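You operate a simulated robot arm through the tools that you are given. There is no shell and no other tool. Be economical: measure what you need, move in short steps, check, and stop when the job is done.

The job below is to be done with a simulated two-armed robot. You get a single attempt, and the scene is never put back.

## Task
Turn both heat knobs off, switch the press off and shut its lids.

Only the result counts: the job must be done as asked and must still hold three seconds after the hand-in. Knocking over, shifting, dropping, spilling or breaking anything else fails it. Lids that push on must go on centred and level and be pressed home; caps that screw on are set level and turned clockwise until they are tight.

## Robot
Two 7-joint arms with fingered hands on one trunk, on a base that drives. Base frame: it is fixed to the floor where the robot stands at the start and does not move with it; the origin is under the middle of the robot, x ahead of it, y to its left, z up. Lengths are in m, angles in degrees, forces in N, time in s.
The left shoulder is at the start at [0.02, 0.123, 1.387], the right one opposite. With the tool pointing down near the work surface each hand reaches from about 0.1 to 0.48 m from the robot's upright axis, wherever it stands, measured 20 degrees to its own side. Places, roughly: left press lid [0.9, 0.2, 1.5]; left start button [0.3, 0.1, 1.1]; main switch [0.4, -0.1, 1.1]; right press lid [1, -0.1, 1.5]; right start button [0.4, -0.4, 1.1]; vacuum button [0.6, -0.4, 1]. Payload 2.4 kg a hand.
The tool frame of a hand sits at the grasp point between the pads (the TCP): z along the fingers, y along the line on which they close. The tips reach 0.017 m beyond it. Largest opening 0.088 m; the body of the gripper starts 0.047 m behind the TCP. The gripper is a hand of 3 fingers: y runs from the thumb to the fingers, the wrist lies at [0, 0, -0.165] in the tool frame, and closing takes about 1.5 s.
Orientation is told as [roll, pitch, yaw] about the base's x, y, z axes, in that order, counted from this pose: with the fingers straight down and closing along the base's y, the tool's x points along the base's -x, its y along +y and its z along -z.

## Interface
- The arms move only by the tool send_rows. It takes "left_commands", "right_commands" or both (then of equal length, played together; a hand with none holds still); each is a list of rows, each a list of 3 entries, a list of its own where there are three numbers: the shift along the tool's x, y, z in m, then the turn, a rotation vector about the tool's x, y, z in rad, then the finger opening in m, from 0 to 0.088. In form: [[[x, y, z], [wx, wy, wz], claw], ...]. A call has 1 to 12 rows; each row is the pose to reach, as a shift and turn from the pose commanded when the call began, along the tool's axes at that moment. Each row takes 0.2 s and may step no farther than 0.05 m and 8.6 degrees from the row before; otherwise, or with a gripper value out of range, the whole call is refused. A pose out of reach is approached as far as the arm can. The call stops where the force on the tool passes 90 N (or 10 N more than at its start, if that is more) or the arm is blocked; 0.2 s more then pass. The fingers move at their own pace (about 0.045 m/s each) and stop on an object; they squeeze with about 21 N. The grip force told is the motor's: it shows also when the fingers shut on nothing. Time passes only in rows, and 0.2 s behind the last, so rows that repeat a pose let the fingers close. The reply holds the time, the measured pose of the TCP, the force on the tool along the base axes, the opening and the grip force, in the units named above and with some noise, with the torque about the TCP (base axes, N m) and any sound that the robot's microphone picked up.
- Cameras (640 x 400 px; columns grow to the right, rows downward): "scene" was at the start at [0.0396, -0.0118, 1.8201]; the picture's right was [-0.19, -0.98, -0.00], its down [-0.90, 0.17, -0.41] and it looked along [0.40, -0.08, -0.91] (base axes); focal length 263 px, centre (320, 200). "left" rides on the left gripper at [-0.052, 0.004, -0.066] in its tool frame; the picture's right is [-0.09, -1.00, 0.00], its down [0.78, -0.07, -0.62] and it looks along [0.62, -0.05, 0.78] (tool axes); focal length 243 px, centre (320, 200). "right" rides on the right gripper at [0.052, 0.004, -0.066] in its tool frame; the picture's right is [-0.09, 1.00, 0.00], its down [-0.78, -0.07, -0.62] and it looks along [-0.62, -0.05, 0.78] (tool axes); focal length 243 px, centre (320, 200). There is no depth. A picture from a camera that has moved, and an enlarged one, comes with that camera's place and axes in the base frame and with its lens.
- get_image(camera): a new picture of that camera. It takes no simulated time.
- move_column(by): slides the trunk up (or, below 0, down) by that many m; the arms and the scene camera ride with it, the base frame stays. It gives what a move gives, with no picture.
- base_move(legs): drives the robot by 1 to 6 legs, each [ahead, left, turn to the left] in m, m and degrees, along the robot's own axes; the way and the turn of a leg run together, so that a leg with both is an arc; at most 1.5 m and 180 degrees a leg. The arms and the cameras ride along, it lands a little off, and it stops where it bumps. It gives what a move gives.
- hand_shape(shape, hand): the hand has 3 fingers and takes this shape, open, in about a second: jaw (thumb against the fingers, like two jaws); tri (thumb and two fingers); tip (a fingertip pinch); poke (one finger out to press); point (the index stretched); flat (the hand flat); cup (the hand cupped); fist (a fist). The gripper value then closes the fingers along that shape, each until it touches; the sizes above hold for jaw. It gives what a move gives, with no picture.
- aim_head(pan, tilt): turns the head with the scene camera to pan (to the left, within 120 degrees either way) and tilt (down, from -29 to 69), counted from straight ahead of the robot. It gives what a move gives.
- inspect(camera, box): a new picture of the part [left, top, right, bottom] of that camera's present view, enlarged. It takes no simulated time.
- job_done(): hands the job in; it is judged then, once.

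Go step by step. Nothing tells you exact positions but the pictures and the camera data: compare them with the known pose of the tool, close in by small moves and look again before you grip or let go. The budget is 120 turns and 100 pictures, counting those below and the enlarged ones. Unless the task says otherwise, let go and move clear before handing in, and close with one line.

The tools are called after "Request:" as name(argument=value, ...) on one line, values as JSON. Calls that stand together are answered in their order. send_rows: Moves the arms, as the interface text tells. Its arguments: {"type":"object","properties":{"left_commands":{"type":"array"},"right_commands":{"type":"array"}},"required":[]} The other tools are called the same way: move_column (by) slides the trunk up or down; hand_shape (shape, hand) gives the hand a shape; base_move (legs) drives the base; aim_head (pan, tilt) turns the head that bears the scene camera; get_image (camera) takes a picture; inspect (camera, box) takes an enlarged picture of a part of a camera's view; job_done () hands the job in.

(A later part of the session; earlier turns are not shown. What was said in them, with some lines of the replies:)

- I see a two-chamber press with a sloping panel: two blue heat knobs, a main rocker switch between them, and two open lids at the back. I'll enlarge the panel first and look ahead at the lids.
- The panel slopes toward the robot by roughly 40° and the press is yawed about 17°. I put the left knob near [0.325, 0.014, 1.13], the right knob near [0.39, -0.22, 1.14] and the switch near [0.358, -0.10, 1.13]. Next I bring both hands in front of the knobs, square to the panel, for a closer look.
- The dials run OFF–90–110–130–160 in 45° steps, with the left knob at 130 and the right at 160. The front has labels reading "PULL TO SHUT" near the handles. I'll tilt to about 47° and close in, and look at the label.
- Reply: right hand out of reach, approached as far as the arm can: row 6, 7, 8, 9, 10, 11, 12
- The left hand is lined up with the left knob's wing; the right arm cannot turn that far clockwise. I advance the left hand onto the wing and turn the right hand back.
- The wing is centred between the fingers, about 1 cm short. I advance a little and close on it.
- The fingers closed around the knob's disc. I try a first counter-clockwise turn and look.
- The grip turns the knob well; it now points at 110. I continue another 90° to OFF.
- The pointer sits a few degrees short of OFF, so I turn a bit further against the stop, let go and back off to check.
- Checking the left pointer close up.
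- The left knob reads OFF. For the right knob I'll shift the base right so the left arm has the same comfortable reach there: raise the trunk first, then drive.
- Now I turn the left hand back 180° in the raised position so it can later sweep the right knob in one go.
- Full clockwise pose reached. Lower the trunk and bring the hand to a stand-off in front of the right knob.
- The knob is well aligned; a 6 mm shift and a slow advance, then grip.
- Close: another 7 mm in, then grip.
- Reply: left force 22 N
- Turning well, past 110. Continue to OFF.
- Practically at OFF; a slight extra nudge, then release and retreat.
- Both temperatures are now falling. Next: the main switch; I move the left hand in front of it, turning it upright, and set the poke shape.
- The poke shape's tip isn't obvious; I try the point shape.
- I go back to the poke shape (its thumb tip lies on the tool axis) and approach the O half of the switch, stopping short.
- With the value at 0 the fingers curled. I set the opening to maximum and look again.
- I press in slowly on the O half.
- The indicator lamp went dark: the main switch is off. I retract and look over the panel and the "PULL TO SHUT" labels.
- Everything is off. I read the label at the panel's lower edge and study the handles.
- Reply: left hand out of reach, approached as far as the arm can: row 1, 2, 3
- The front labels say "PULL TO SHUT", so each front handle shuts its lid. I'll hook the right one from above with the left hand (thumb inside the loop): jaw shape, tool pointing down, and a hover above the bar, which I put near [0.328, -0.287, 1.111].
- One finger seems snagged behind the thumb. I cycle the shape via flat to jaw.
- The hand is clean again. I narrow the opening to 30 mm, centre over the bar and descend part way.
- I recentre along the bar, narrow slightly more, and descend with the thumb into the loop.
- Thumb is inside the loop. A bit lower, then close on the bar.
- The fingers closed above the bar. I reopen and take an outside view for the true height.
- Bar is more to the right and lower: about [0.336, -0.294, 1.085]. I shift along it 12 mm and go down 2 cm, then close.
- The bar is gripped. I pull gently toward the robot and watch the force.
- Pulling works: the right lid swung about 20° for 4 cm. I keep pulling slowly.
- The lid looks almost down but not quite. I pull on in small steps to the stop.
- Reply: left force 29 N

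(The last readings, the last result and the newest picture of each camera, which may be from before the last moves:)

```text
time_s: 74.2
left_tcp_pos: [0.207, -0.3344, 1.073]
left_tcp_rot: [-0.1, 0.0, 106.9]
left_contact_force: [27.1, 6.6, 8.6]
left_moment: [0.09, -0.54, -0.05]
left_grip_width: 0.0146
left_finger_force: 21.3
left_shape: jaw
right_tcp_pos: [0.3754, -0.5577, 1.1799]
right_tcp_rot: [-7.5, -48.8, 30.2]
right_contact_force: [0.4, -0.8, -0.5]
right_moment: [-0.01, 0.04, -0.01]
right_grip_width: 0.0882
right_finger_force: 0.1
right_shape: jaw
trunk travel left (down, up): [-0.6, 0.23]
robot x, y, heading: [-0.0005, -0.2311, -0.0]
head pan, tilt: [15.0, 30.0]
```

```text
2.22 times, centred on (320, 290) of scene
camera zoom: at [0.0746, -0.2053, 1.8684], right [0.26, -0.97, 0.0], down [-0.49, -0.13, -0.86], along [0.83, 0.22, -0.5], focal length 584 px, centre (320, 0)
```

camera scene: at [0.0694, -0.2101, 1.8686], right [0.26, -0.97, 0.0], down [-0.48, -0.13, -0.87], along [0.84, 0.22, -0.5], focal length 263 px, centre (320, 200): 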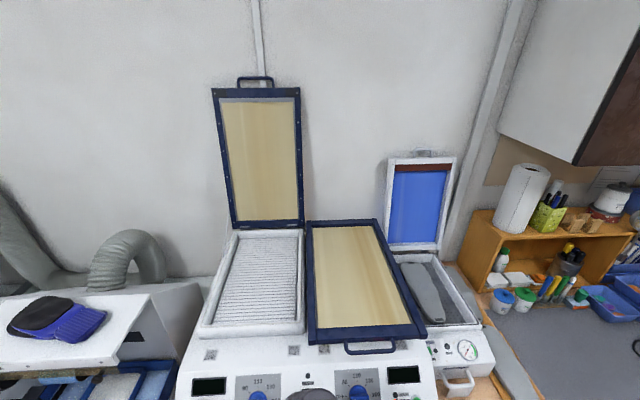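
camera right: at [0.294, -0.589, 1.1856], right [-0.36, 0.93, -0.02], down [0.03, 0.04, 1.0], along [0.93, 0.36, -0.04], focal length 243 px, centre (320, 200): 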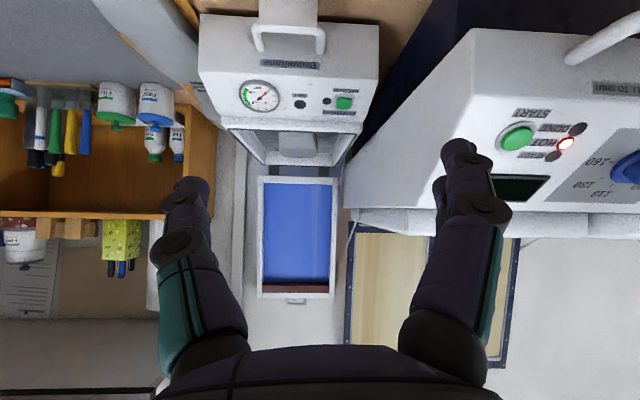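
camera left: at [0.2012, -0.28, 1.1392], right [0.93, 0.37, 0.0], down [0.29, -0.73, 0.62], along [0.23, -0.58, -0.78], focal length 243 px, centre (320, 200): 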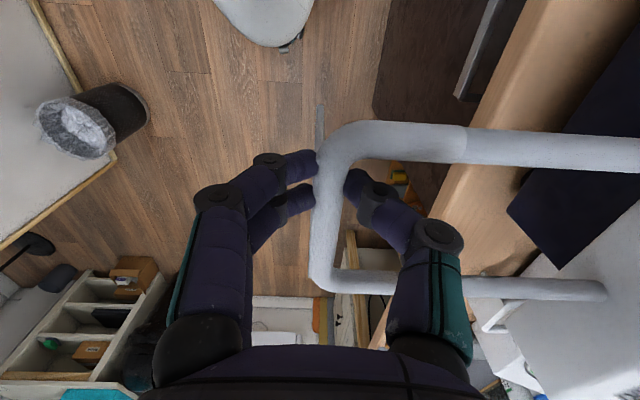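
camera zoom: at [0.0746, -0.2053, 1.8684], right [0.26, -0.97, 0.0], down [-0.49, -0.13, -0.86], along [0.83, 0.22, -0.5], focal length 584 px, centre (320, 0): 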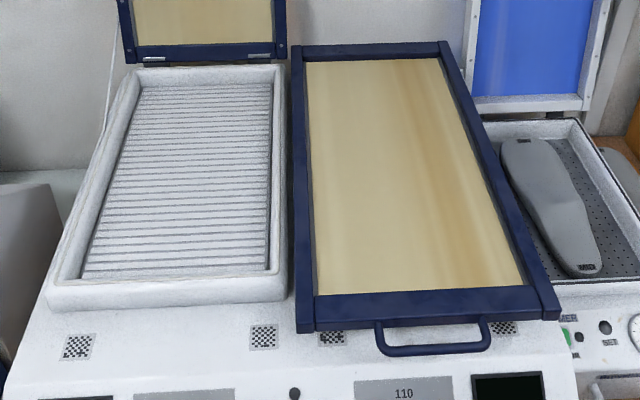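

The force climbs to 27 N with the lid down: that's the stop. One firmer tug, then relax and open the fingers to see that it stays.

Request:
send_rows(left_commands=[[[0, 0.005, 0], [0, 0, 0], 0.0], [[0, 0.01, 0], [0, 0, 0], 0.0], [[0, 0.005, 0], [0, 0, 0], 0.0], [[0, -0.006, 0], [0, 0, 0], 0.0], [[0, -0.006, 0], [0, 0, 0], 0.03], [[0, -0.006, 0], [0, 0, 0], 0.03], [[0, -0.006, 0], [0, 0, 0], 0.03]])

Request:
inspect(camera="scene", box=[190, 200, 450, 380])

Request:
get_image(camera="left")

```text
time_s: 75.8
left_tcp_pos: [0.2078, -0.3348, 1.0716]
left_tcp_rot: [0.0, 0.0, 106.7]
left_contact_force: [3.5, 1.3, 0.3]
left_moment: [0.02, -0.02, 0.01]
left_grip_width: 0.0353
left_finger_force: 0.1
left_shape: jaw
right_tcp_pos: [0.3725, -0.5597, 1.1801]
right_tcp_rot: [-7.7, -49.0, 30.1]
right_contact_force: [-0.3, 0.0, -0.7]
right_moment: [-0.02, 0.01, 0.0]
right_grip_width: 0.0876
right_finger_force: 0.0
right_shape: jaw
trunk travel left (down, up): [-0.6, 0.23]
robot x, y, heading: [-0.0038, -0.2314, -0.1]
head pan, tilt: [15.0, 30.0]
```

```text
2.22 times, centred on (320, 290) of scene
camera zoom: at [0.0693, -0.2071, 1.8685], right [0.26, -0.97, 0.0], down [-0.48, -0.13, -0.87], along [0.84, 0.22, -0.5], focal length 584 px, centre (320, 0)
```

zoom: 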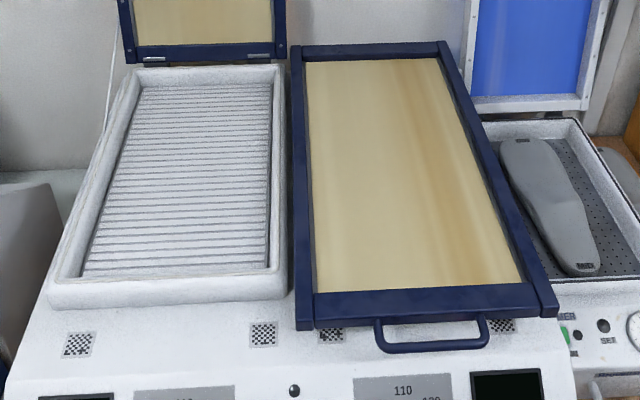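

```text
43 pictures are left
camera left: at [0.1887, -0.285, 1.1391], right [0.93, 0.37, 0.0], down [0.29, -0.73, 0.62], along [0.23, -0.58, -0.78], focal length 243 px, centre (320, 200)
```

left: 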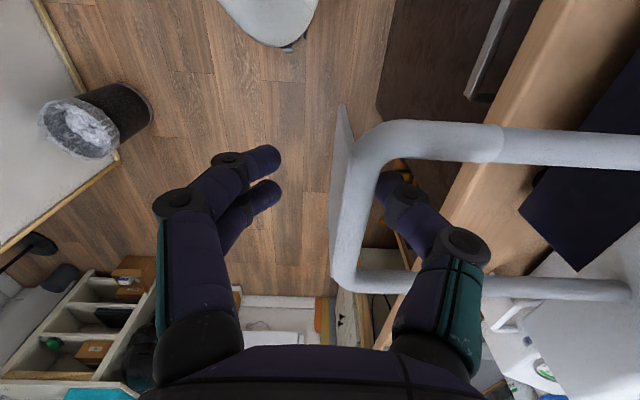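

Request:
get_image(camera="right")

```text
42 pictures are left
camera right: at [0.2951, -0.5891, 1.1852], right [-0.36, 0.93, -0.02], down [0.03, 0.04, 1.0], along [0.93, 0.36, -0.04], focal length 243 px, centre (320, 200)
```

right: 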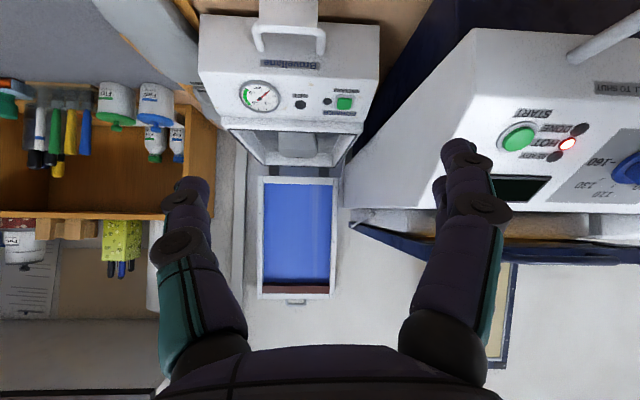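

Request:
inspect(camera="right", box=[340, 180, 640, 290])

```text
2.13 times, centred on (490, 235) of right
camera zoom: at [0.2951, -0.5891, 1.1852], right [-0.36, 0.93, -0.02], down [0.03, 0.04, 1.0], along [0.93, 0.36, -0.04], focal length 518 px, centre (-43, 125)
```

zoom: 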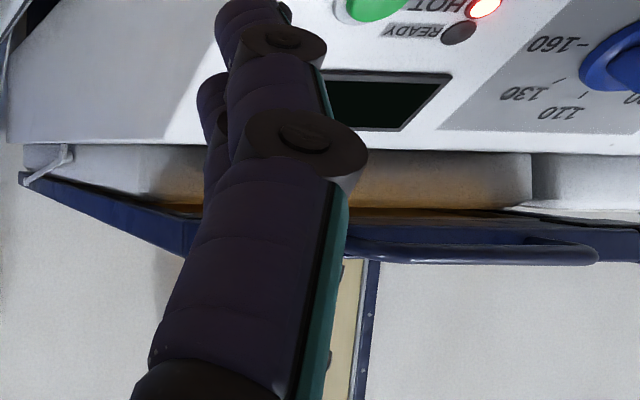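

I shift the right hand aside for a clear side view of the lid gap.

Request:
send_rows(right_commands=[[[0, -0.04, -0.01], [0, 0, 0], 0.088], [[0, -0.08, -0.03], [0, 0, 0], 0.088], [[0, -0.11, -0.05], [0, 0, 0], 0.088]])

Request:
inspect(camera="right", box=[400, 160, 640, 290])

```text
time_s: 76.5
left_tcp_pos: [0.2073, -0.3348, 1.0733]
left_tcp_rot: [0.0, -0.1, 106.7]
left_contact_force: [1.5, 1.3, 0.9]
left_moment: [0.01, -0.07, -0.01]
left_grip_width: 0.0347
left_finger_force: 0.0
left_shape: jaw
right_tcp_pos: [0.3821, -0.6729, 1.2221]
right_tcp_rot: [-7.5, -49.0, 30.1]
right_contact_force: [0.1, 0.5, 0.6]
right_moment: [0.02, 0.02, 0.03]
right_grip_width: 0.088
right_finger_force: 0.1
right_shape: jaw
trunk travel left (down, up): [-0.6, 0.23]
robot x, y, heading: [0.0028, -0.2321, -0.2]
head pan, tilt: [15.0, 30.0]
```

```text
2.67 times, centred on (520, 225) of right
camera zoom: at [0.3043, -0.7018, 1.2264], right [-0.36, 0.93, -0.02], down [0.03, 0.03, 1.0], along [0.93, 0.36, -0.04], focal length 647 px, centre (-213, 133)
```

zoom: 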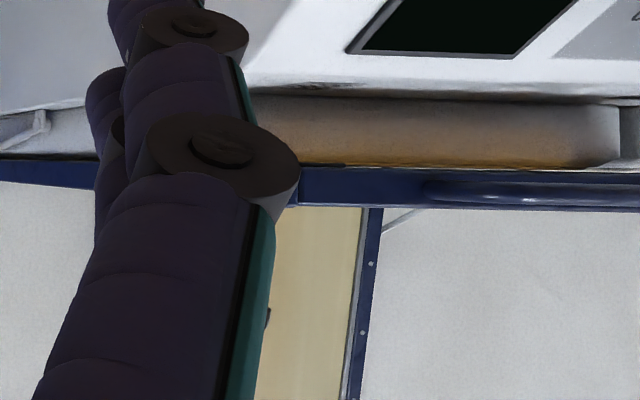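

The right lid lies on its tray. I lift the left hand out of the loop and check what is behind the robot, since I want to back up a little for the left handle.

Request:
send_rows(left_commands=[[[0, -0.003, 0], [0, 0, 0], 0.035], [[0, -0.003, -0.02], [0, 0, 0], 0.035], [[0, -0.003, -0.05], [0, 0, 0], 0.035], [[0, -0.003, -0.09], [0, 0, 0], 0.035], [[0, -0.003, -0.13], [0, 0, 0], 0.035]])

Request:
aim_head(pan=-118, tilt=50)

Request:
get_image(camera="scene")

Request:
get_image(camera="left")

```text
time_s: 77.8
left_tcp_pos: [0.2082, -0.3353, 1.2024]
left_tcp_rot: [0.0, 0.0, 106.7]
left_contact_force: [0.0, -0.3, -0.1]
left_moment: [0.03, 0.0, 0.01]
left_grip_width: 0.0353
left_finger_force: 0.1
left_shape: jaw
right_tcp_pos: [0.3804, -0.6713, 1.2214]
right_tcp_rot: [-7.7, -49.1, 30.2]
right_contact_force: [-0.2, -0.2, -0.7]
right_moment: [-0.02, -0.03, 0.06]
right_grip_width: 0.0882
right_finger_force: 0.0
right_shape: jaw
trunk travel left (down, up): [-0.6, 0.23]
robot x, y, heading: [0.0002, -0.2291, -0.4]
head pan, tilt: [15.0, 30.0]
```

```text
time_s: 79.9
left_tcp_pos: [0.2082, -0.3336, 1.2022]
left_tcp_rot: [-0.2, 0.0, 106.8]
left_contact_force: [-0.4, 0.5, 1.6]
left_moment: [0.01, -0.01, -0.02]
left_grip_width: 0.0351
left_finger_force: 0.1
left_shape: jaw
right_tcp_pos: [0.3811, -0.6732, 1.2217]
right_tcp_rot: [-7.6, -49.1, 30.2]
right_contact_force: [-0.4, 0.1, 0.2]
right_moment: [-0.01, 0.0, 0.0]
right_grip_width: 0.0879
right_finger_force: 0.2
right_shape: jaw
trunk travel left (down, up): [-0.6, 0.23]
robot x, y, heading: [0.0005, -0.2262, -0.0]
head pan, tilt: [-118.0, 50.0]
```

```text
39 pictures are left
camera scene: at [-0.0555, -0.2986, 1.8391], right [-0.88, 0.47, 0.0], down [0.36, 0.68, -0.64], along [-0.3, -0.57, -0.77], focal length 263 px, centre (320, 200)
```

scene: 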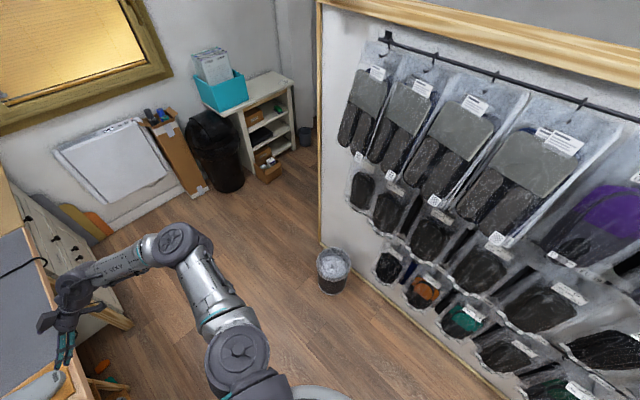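

```text
38 pictures are left
camera left: at [0.1905, -0.2847, 1.2679], right [0.93, 0.37, 0.0], down [0.29, -0.73, 0.62], along [0.23, -0.58, -0.78], focal length 243 px, centre (320, 200)
```

left: 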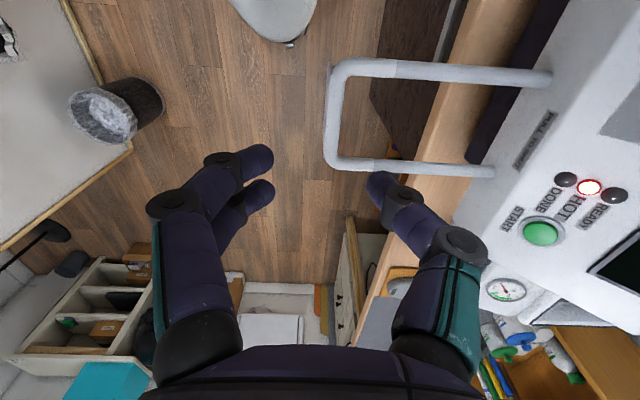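

There's clear floor behind (wall near x = -0.9). I back up 12 cm, shift left 10 cm, and carry the left hand over the left handle.

Request:
base_move(legs=[[-0.12, 0, 0], [0, 0.1, 0]])

Request:
aim_head(pan=15, tilt=50)

Request:
get_image(camera="scene")

```text
time_s: 81.9
left_tcp_pos: [0.0889, -0.2309, 1.2011]
left_tcp_rot: [0.1, 0.1, 106.8]
left_contact_force: [0.3, -0.5, 1.0]
left_moment: [0.02, -0.01, 0.01]
left_grip_width: 0.035
left_finger_force: 0.1
left_shape: jaw
right_tcp_pos: [0.2609, -0.5688, 1.2215]
right_tcp_rot: [-7.6, -49.0, 30.3]
right_contact_force: [0.8, -0.5, 0.8]
right_moment: [-0.03, 0.01, 0.0]
right_grip_width: 0.0878
right_finger_force: 0.0
right_shape: jaw
trunk travel left (down, up): [-0.6, 0.23]
robot x, y, heading: [-0.1229, -0.1267, 0.1]
head pan, tilt: [-118.0, 50.0]
```

```text
time_s: 84.0
left_tcp_pos: [0.0883, -0.2311, 1.2011]
left_tcp_rot: [-0.1, -0.1, 106.8]
left_contact_force: [0.4, 0.7, -0.5]
left_moment: [0.0, -0.03, 0.0]
left_grip_width: 0.035
left_finger_force: 0.1
left_shape: jaw
right_tcp_pos: [0.2607, -0.5709, 1.2219]
right_tcp_rot: [-7.8, -49.1, 30.3]
right_contact_force: [0.1, 0.4, -0.6]
right_moment: [0.01, -0.03, 0.04]
right_grip_width: 0.0877
right_finger_force: 0.1
right_shape: jaw
trunk travel left (down, up): [-0.6, 0.23]
robot x, y, heading: [-0.12, -0.1294, 0.1]
head pan, tilt: [15.0, 50.0]
```

```text
37 pictures are left
camera scene: at [-0.066, -0.1091, 1.8391], right [0.26, -0.97, 0.0], down [-0.74, -0.2, -0.64], along [0.62, 0.17, -0.77], focal length 263 px, centre (320, 200)
```

scene: 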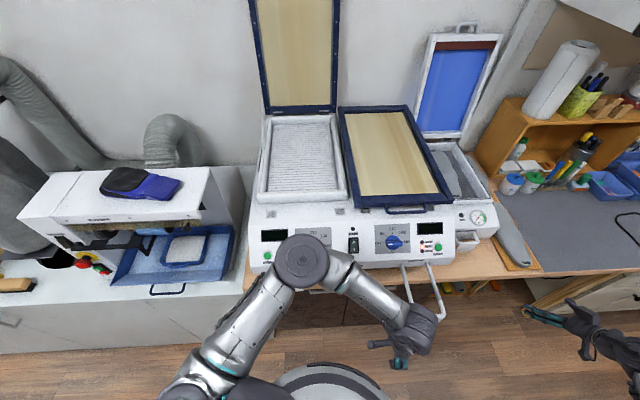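

Request:
send_rows(left_commands=[[[-0.03, -0.026, -0.003], [0, 0, 0], 0.035], [[-0.06, -0.052, -0.005], [0, 0, 0], 0.035], [[-0.09, -0.078, -0.005], [0, 0, 0], 0.035], [[-0.12, -0.104, -0.005], [0, 0, 0], 0.035], [[-0.15, -0.13, -0.005], [0, 0, 0], 0.035], [[-0.18, -0.156, -0.005], [0, 0, 0], 0.035], [[-0.21, -0.182, -0.005], [0, 0, 0], 0.035], [[-0.238, -0.208, 0.0], [0, 0, 0], 0.035]])

Request:
get_image(camera="left")

Request:
get_image(camera="scene")

```text
time_s: 85.8
left_tcp_pos: [0.2178, 0.0541, 1.2012]
left_tcp_rot: [0.0, 0.0, 106.9]
left_contact_force: [-0.7, -0.3, 0.2]
left_moment: [0.01, -0.01, 0.04]
left_grip_width: 0.0351
left_finger_force: 0.0
left_shape: jaw
right_tcp_pos: [0.2612, -0.5706, 1.2208]
right_tcp_rot: [-7.7, -49.1, 30.2]
right_contact_force: [0.1, 0.9, -0.3]
right_moment: [-0.02, -0.01, 0.01]
right_grip_width: 0.0878
right_finger_force: 0.0
right_shape: jaw
trunk travel left (down, up): [-0.6, 0.23]
robot x, y, heading: [-0.1184, -0.1265, -0.2]
head pan, tilt: [15.0, 50.0]
```

```text
36 pictures are left
camera left: at [0.1994, 0.1037, 1.2678], right [0.93, 0.37, 0.0], down [0.29, -0.73, 0.62], along [0.23, -0.58, -0.78], focal length 243 px, centre (320, 200)
```

left: 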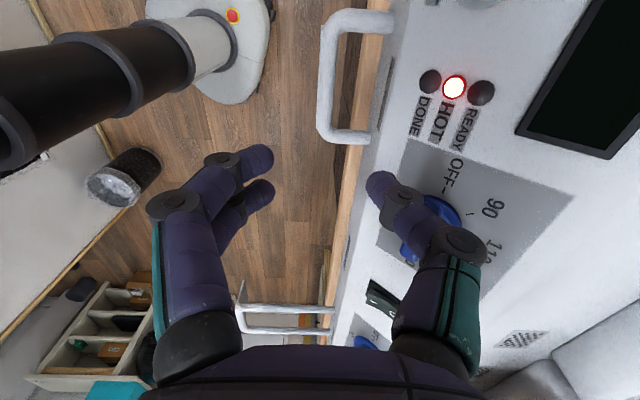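

```text
35 pictures are left
camera scene: at [-0.0658, -0.1082, 1.8391], right [0.26, -0.97, 0.0], down [-0.74, -0.2, -0.64], along [0.62, 0.17, -0.77], focal length 263 px, centre (320, 200)
```

scene: 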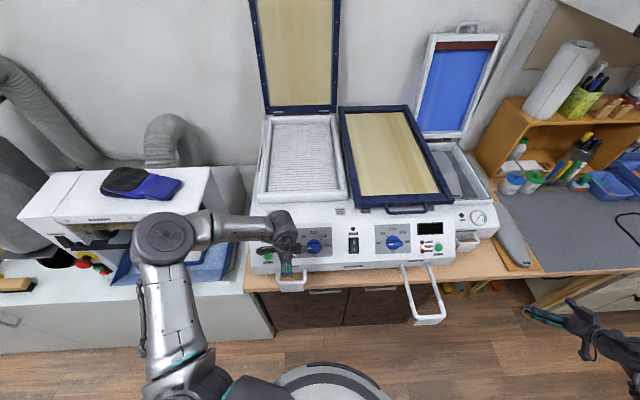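

The bar sits near [0.219, 0.073, 1.083]. I align, narrow to 21 mm and go down most of the way.

Request:
send_rows(left_commands=[[[-0.01, -0.003, 0], [0, 0, 0], 0.021], [[-0.019, -0.006, 0.0], [0, 0, 0], 0.021], [[-0.019, -0.006, 0.0], [0, 0, 0], 0.021], [[-0.019, -0.006, 0.03], [0, 0, 0], 0.021], [[-0.019, -0.006, 0.06], [0, 0, 0], 0.021], [[-0.019, -0.006, 0.085], [0, 0, 0], 0.021]])

Request:
get_image(camera="left")

```text
time_s: 87.2
left_tcp_pos: [0.2196, 0.0758, 1.1172]
left_tcp_rot: [-0.1, -0.1, 106.8]
left_contact_force: [0.3, 0.9, 0.4]
left_moment: [0.0, -0.03, 0.0]
left_grip_width: 0.0212
left_finger_force: 0.2
left_shape: jaw
right_tcp_pos: [0.2606, -0.5691, 1.2214]
right_tcp_rot: [-7.6, -49.1, 30.3]
right_contact_force: [0.3, -0.6, -0.4]
right_moment: [-0.02, 0.03, 0.03]
right_grip_width: 0.088
right_finger_force: 0.1
right_shape: jaw
trunk travel left (down, up): [-0.6, 0.23]
robot x, y, heading: [-0.1223, -0.1293, 0.0]
head pan, tilt: [15.0, 50.0]
```

```text
34 pictures are left
camera left: at [0.2008, 0.1251, 1.1819], right [0.93, 0.37, 0.0], down [0.29, -0.73, 0.62], along [0.23, -0.58, -0.78], focal length 243 px, centre (320, 200)
```

left: 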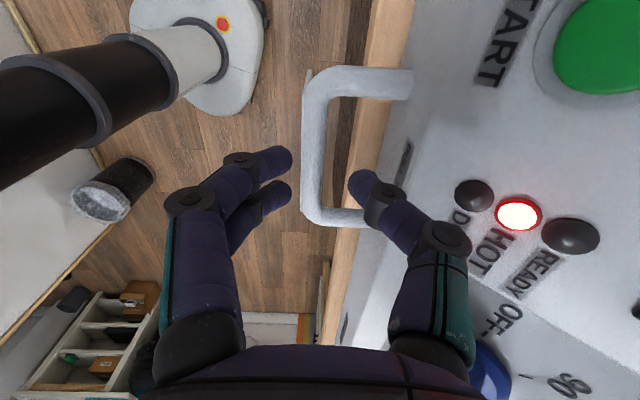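

Request:
send_rows(left_commands=[[[-0.003, 0.002, 0.01], [0, 0, 0], 0.021], [[-0.003, 0.002, 0.02], [0, 0, 0], 0.021], [[-0.003, 0.002, 0.03], [0, 0, 0], 0.021], [[-0.003, 0.002, 0.038], [0, 0, 0], 0.021], [[-0.003, 0.002, 0.044], [0, 0, 0], 0.021], [[-0.003, 0.002, 0.044], [0, 0, 0], 0.0], [[-0.003, 0.002, 0.044], [0, 0, 0], 0.0], [[-0.003, 0.002, 0.044], [0, 0, 0], 0.0], [[-0.003, 0.002, 0.044], [0, 0, 0], 0.0]])

Request:
get_image(camera="left")

```text
time_s: 89.2
left_tcp_pos: [0.2159, 0.0782, 1.0723]
left_tcp_rot: [0.0, 0.1, 106.9]
left_contact_force: [-1.0, -0.5, -2.9]
left_moment: [0.02, 0.0, 0.01]
left_grip_width: 0.0085
left_finger_force: 20.8
left_shape: jaw
right_tcp_pos: [0.2616, -0.5691, 1.2208]
right_tcp_rot: [-7.6, -49.1, 30.4]
right_contact_force: [0.4, -0.3, -0.6]
right_moment: [-0.03, 0.02, 0.01]
right_grip_width: 0.0877
right_finger_force: 0.0
right_shape: jaw
trunk travel left (down, up): [-0.6, 0.23]
robot x, y, heading: [-0.1229, -0.1277, 0.1]
head pan, tilt: [15.0, 50.0]
```

```text
33 pictures are left
camera left: at [0.1975, 0.1281, 1.1389], right [0.93, 0.37, 0.0], down [0.29, -0.73, 0.62], along [0.23, -0.58, -0.78], focal length 243 px, centre (320, 200)
```

left: 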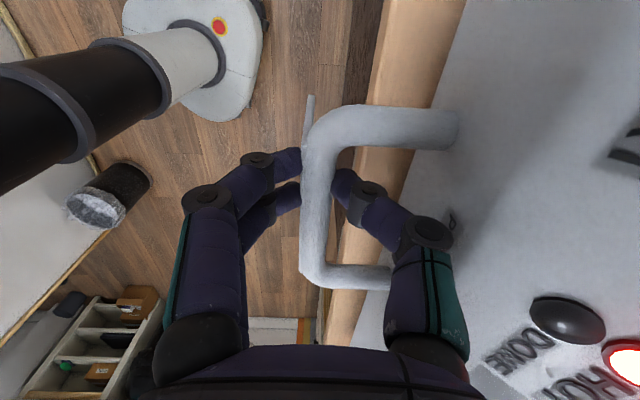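

The left bar is gripped. I pull 12 cm steadily.

Request:
send_rows(left_commands=[[[0, 0.009, 0], [0, 0, 0], 0.0], [[0, 0.018, 0], [0, 0, 0], 0.0], [[0.001, 0.027, 0], [0, 0, 0], 0.0], [[0.001, 0.036, 0], [0, 0, 0], 0.0], [[0.001, 0.045, 0], [0, 0, 0], 0.0], [[0.001, 0.054, 0], [0, 0, 0], 0.0], [[0.001, 0.063, 0], [0, 0, 0], 0.0], [[0.002, 0.072, 0], [0, 0, 0], 0.0], [[0.002, 0.081, 0], [0, 0, 0], 0.0], [[0.002, 0.09, 0], [0, 0, 0], 0.0], [[0.002, 0.099, 0], [0, 0, 0], 0.0], [[0.002, 0.108, 0], [0, 0, 0], 0.0]])

Request:
get_image(camera="scene")

```text
time_s: 91.8
left_tcp_pos: [0.1131, 0.0451, 1.0727]
left_tcp_rot: [0.1, 0.2, 106.8]
left_contact_force: [-2.9, 2.1, -2.6]
left_moment: [0.03, -0.01, -0.01]
left_grip_width: 0.0079
left_finger_force: 21.6
left_shape: jaw
right_tcp_pos: [0.2617, -0.5687, 1.2226]
right_tcp_rot: [-7.7, -49.1, 30.2]
right_contact_force: [-0.6, 0.3, -0.7]
right_moment: [0.01, -0.03, 0.01]
right_grip_width: 0.0879
right_finger_force: 0.1
right_shape: jaw
trunk travel left (down, up): [-0.6, 0.23]
robot x, y, heading: [-0.1182, -0.1282, 0.0]
head pan, tilt: [15.0, 50.0]
```

```text
32 pictures are left
camera scene: at [-0.0663, -0.1081, 1.839], right [0.26, -0.97, 0.0], down [-0.74, -0.2, -0.64], along [0.62, 0.17, -0.77], focal length 263 px, centre (320, 200)
```

scene: 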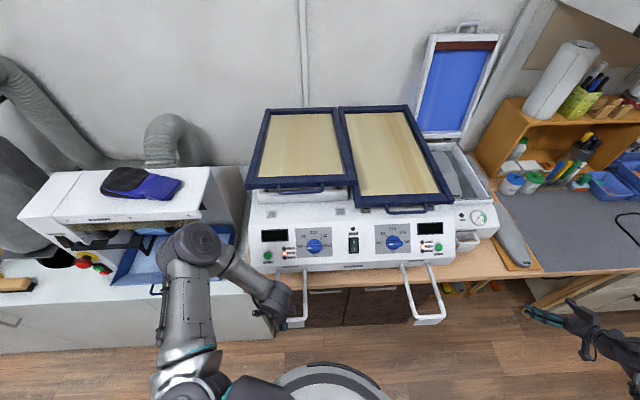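

Both lids are coming down together; the left is still slightly up. I pull on to its stop.

Request:
send_rows(left_commands=[[[0, 0.005, 0], [0, 0, 0], 0.0], [[0, 0.01, 0], [0, 0, 0], 0.0], [[0.001, 0.015, 0], [0, 0, 0], 0.0], [[0.001, 0.02, 0], [0, 0, 0], 0.0], [[0.001, 0.025, 0], [0, 0, 0], 0.0], [[0.001, 0.03, 0], [0, 0, 0], 0.0], [[0.001, 0.035, 0], [0, 0, 0], 0.0], [[0.001, 0.04, 0], [0, 0, 0], 0.0]])

Request:
inspect(camera="scene", box=[230, 90, 470, 270])

```text
time_s: 93.6
left_tcp_pos: [0.0812, 0.0335, 1.0717]
left_tcp_rot: [0.0, 0.0, 106.9]
left_contact_force: [31.2, 13.8, 10.3]
left_moment: [0.25, -0.64, 0.14]
left_grip_width: 0.0263
left_finger_force: 20.8
left_shape: jaw
right_tcp_pos: [0.2656, -0.5671, 1.2209]
right_tcp_rot: [-7.7, -48.8, 30.2]
right_contact_force: [-0.2, 0.8, -0.3]
right_moment: [0.04, 0.01, 0.01]
right_grip_width: 0.0879
right_finger_force: 0.0
right_shape: jaw
trunk travel left (down, up): [-0.6, 0.23]
robot x, y, heading: [-0.1218, -0.1296, 0.1]
head pan, tilt: [15.0, 50.0]
```

```text
2.22 times, centred on (350, 180) of scene
camera zoom: at [-0.059, -0.1059, 1.8389], right [0.26, -0.97, 0.0], down [-0.74, -0.2, -0.64], along [0.62, 0.16, -0.77], focal length 584 px, centre (253, 244)
```

zoom: 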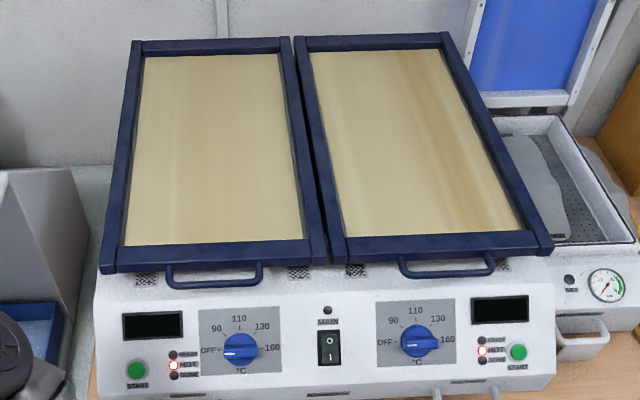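

Left handle is at its stop too, and both lids lie in line. I relax, open and lift clear.

Request:
send_rows(left_commands=[[[0, -0.006, 0], [0, 0, 0], 0.0], [[0, -0.014, 0], [0, 0, 0], 0.02], [[0, -0.014, 0], [0, 0, 0], 0.03], [[0, -0.014, 0], [0, 0, 0], 0.035], [[0, -0.014, 0], [0, 0, 0], 0.035]])

Request:
get_image(camera="left")

```text
time_s: 94.8
left_tcp_pos: [0.0879, 0.0368, 1.0736]
left_tcp_rot: [0.1, 0.0, 106.8]
left_contact_force: [0.2, 0.3, -0.5]
left_moment: [-0.01, 0.01, 0.0]
left_grip_width: 0.0365
left_finger_force: 0.0
left_shape: jaw
right_tcp_pos: [0.2604, -0.5693, 1.2222]
right_tcp_rot: [-7.7, -48.9, 30.2]
right_contact_force: [0.1, -0.1, 1.1]
right_moment: [-0.01, 0.0, 0.0]
right_grip_width: 0.0879
right_finger_force: 0.1
right_shape: jaw
trunk travel left (down, up): [-0.6, 0.23]
robot x, y, heading: [-0.123, -0.1302, 0.1]
head pan, tilt: [15.0, 50.0]
```

```text
30 pictures are left
camera left: at [0.07, 0.0857, 1.14], right [0.93, 0.37, 0.0], down [0.29, -0.73, 0.62], along [0.23, -0.58, -0.78], focal length 243 px, centre (320, 200)
```

left: 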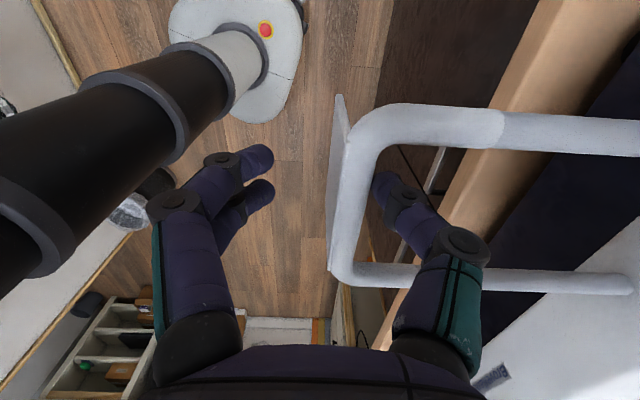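

Request:
send_rows(left_commands=[[[0, -0.002, -0.02], [0, 0, 0], 0.036], [[0, -0.002, -0.05], [0, 0, 0], 0.036], [[0, -0.002, -0.09], [0, 0, 0], 0.036], [[0, -0.002, -0.12], [0, 0, 0], 0.036], [[0, -0.002, -0.12], [0, 0, 0], 0.036], [[0, -0.002, -0.12], [0, 0, 0], 0.036]])

Request:
get_image(camera="scene")

Request:
inspect(camera="scene", box=[230, 90, 470, 270])

Request:
inspect(camera="scene", box=[245, 210, 455, 280])

```text
time_s: 96.2
left_tcp_pos: [0.0902, 0.0388, 1.1915]
left_tcp_rot: [0.0, -0.1, 106.8]
left_contact_force: [-0.7, -0.3, -0.1]
left_moment: [-0.02, 0.0, 0.0]
left_grip_width: 0.036
left_finger_force: 0.0
left_shape: jaw
right_tcp_pos: [0.2611, -0.5702, 1.2219]
right_tcp_rot: [-7.6, -49.1, 30.4]
right_contact_force: [-0.2, 0.1, -0.2]
right_moment: [0.02, 0.02, -0.05]
right_grip_width: 0.0883
right_finger_force: 0.0
right_shape: jaw
trunk travel left (down, up): [-0.6, 0.23]
robot x, y, heading: [-0.1202, -0.1244, 0.1]
head pan, tilt: [15.0, 50.0]
```

```text
29 pictures are left
camera scene: at [-0.0663, -0.1088, 1.8391], right [0.26, -0.97, 0.0], down [-0.74, -0.2, -0.64], along [0.62, 0.17, -0.77], focal length 263 px, centre (320, 200)
```

scene: 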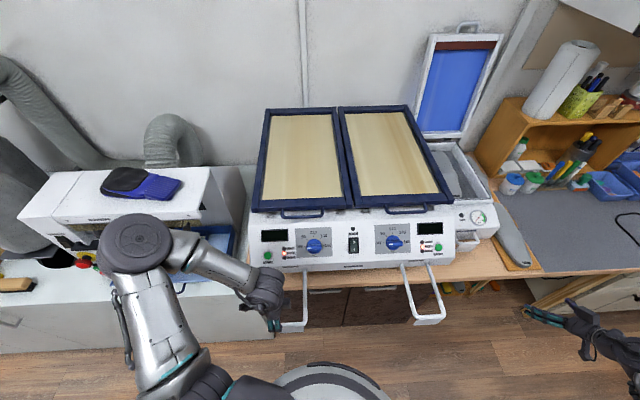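

```text
2.22 times, centred on (350, 180) of scene
camera zoom: at [-0.0663, -0.1088, 1.8391], right [0.26, -0.97, 0.0], down [-0.74, -0.2, -0.64], along [0.62, 0.17, -0.77], focal length 584 px, centre (253, 244)
```

zoom: 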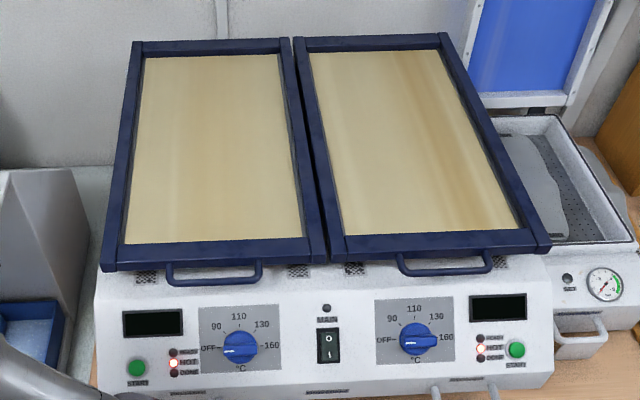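

```text
3.05 times, centred on (350, 245) of scene
camera zoom: at [-0.0663, -0.1088, 1.8391], right [0.26, -0.97, 0.0], down [-0.74, -0.2, -0.64], along [0.62, 0.17, -0.77], focal length 801 px, centre (229, 63)
```

zoom: 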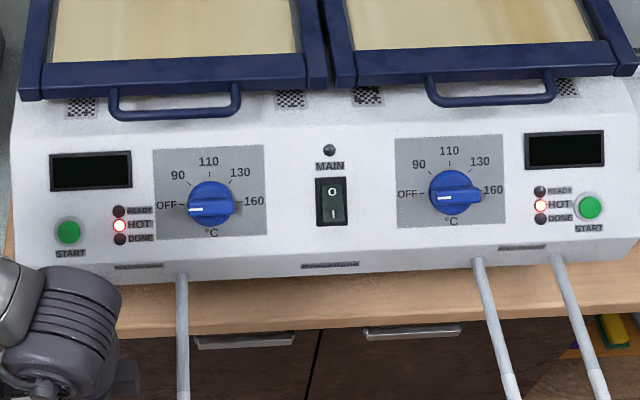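

Everything reads off and both lids are down. I check the lid seating from the low right-hand camera.

Request:
get_image(camera="right")

Request:
inspect(camera="right", box=[380, 150, 640, 270])

```text
26 pictures are left
camera right: at [0.1832, -0.5991, 1.2263], right [-0.36, 0.93, -0.02], down [0.03, 0.04, 1.0], along [0.93, 0.36, -0.04], focal length 243 px, centre (320, 200)
```

right: 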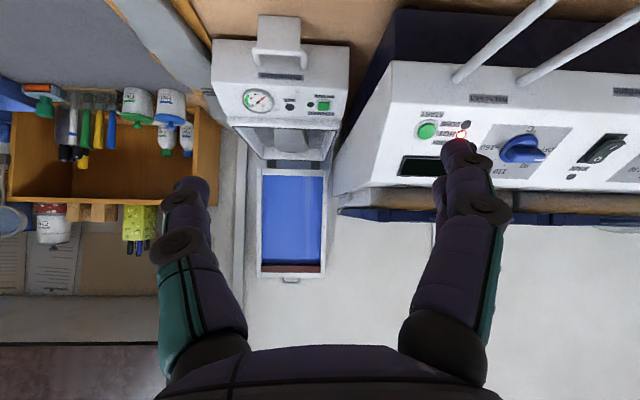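

```text
2.46 times, centred on (510, 210) of right
camera zoom: at [0.1832, -0.5991, 1.2263], right [-0.36, 0.93, -0.02], down [0.03, 0.04, 1.0], along [0.93, 0.36, -0.04], focal length 597 px, centre (-148, 175)
```

zoom: 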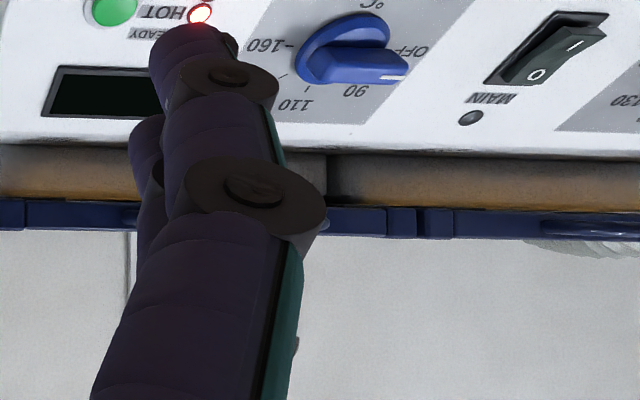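

Both lids lie flush at the same height on their trays, the knobs point to OFF, the switch is at O with its lamp dark, and the hands are clear. I hand in.

Request:
job_done()

```text
The job is handed in.
```

I turned both heat knobs to OFF, switched the press off at the main switch, and shut both press lids with the front pull handles. I left the lid of the separate vacuum unit open, because I read "its lids" as the two press lids.
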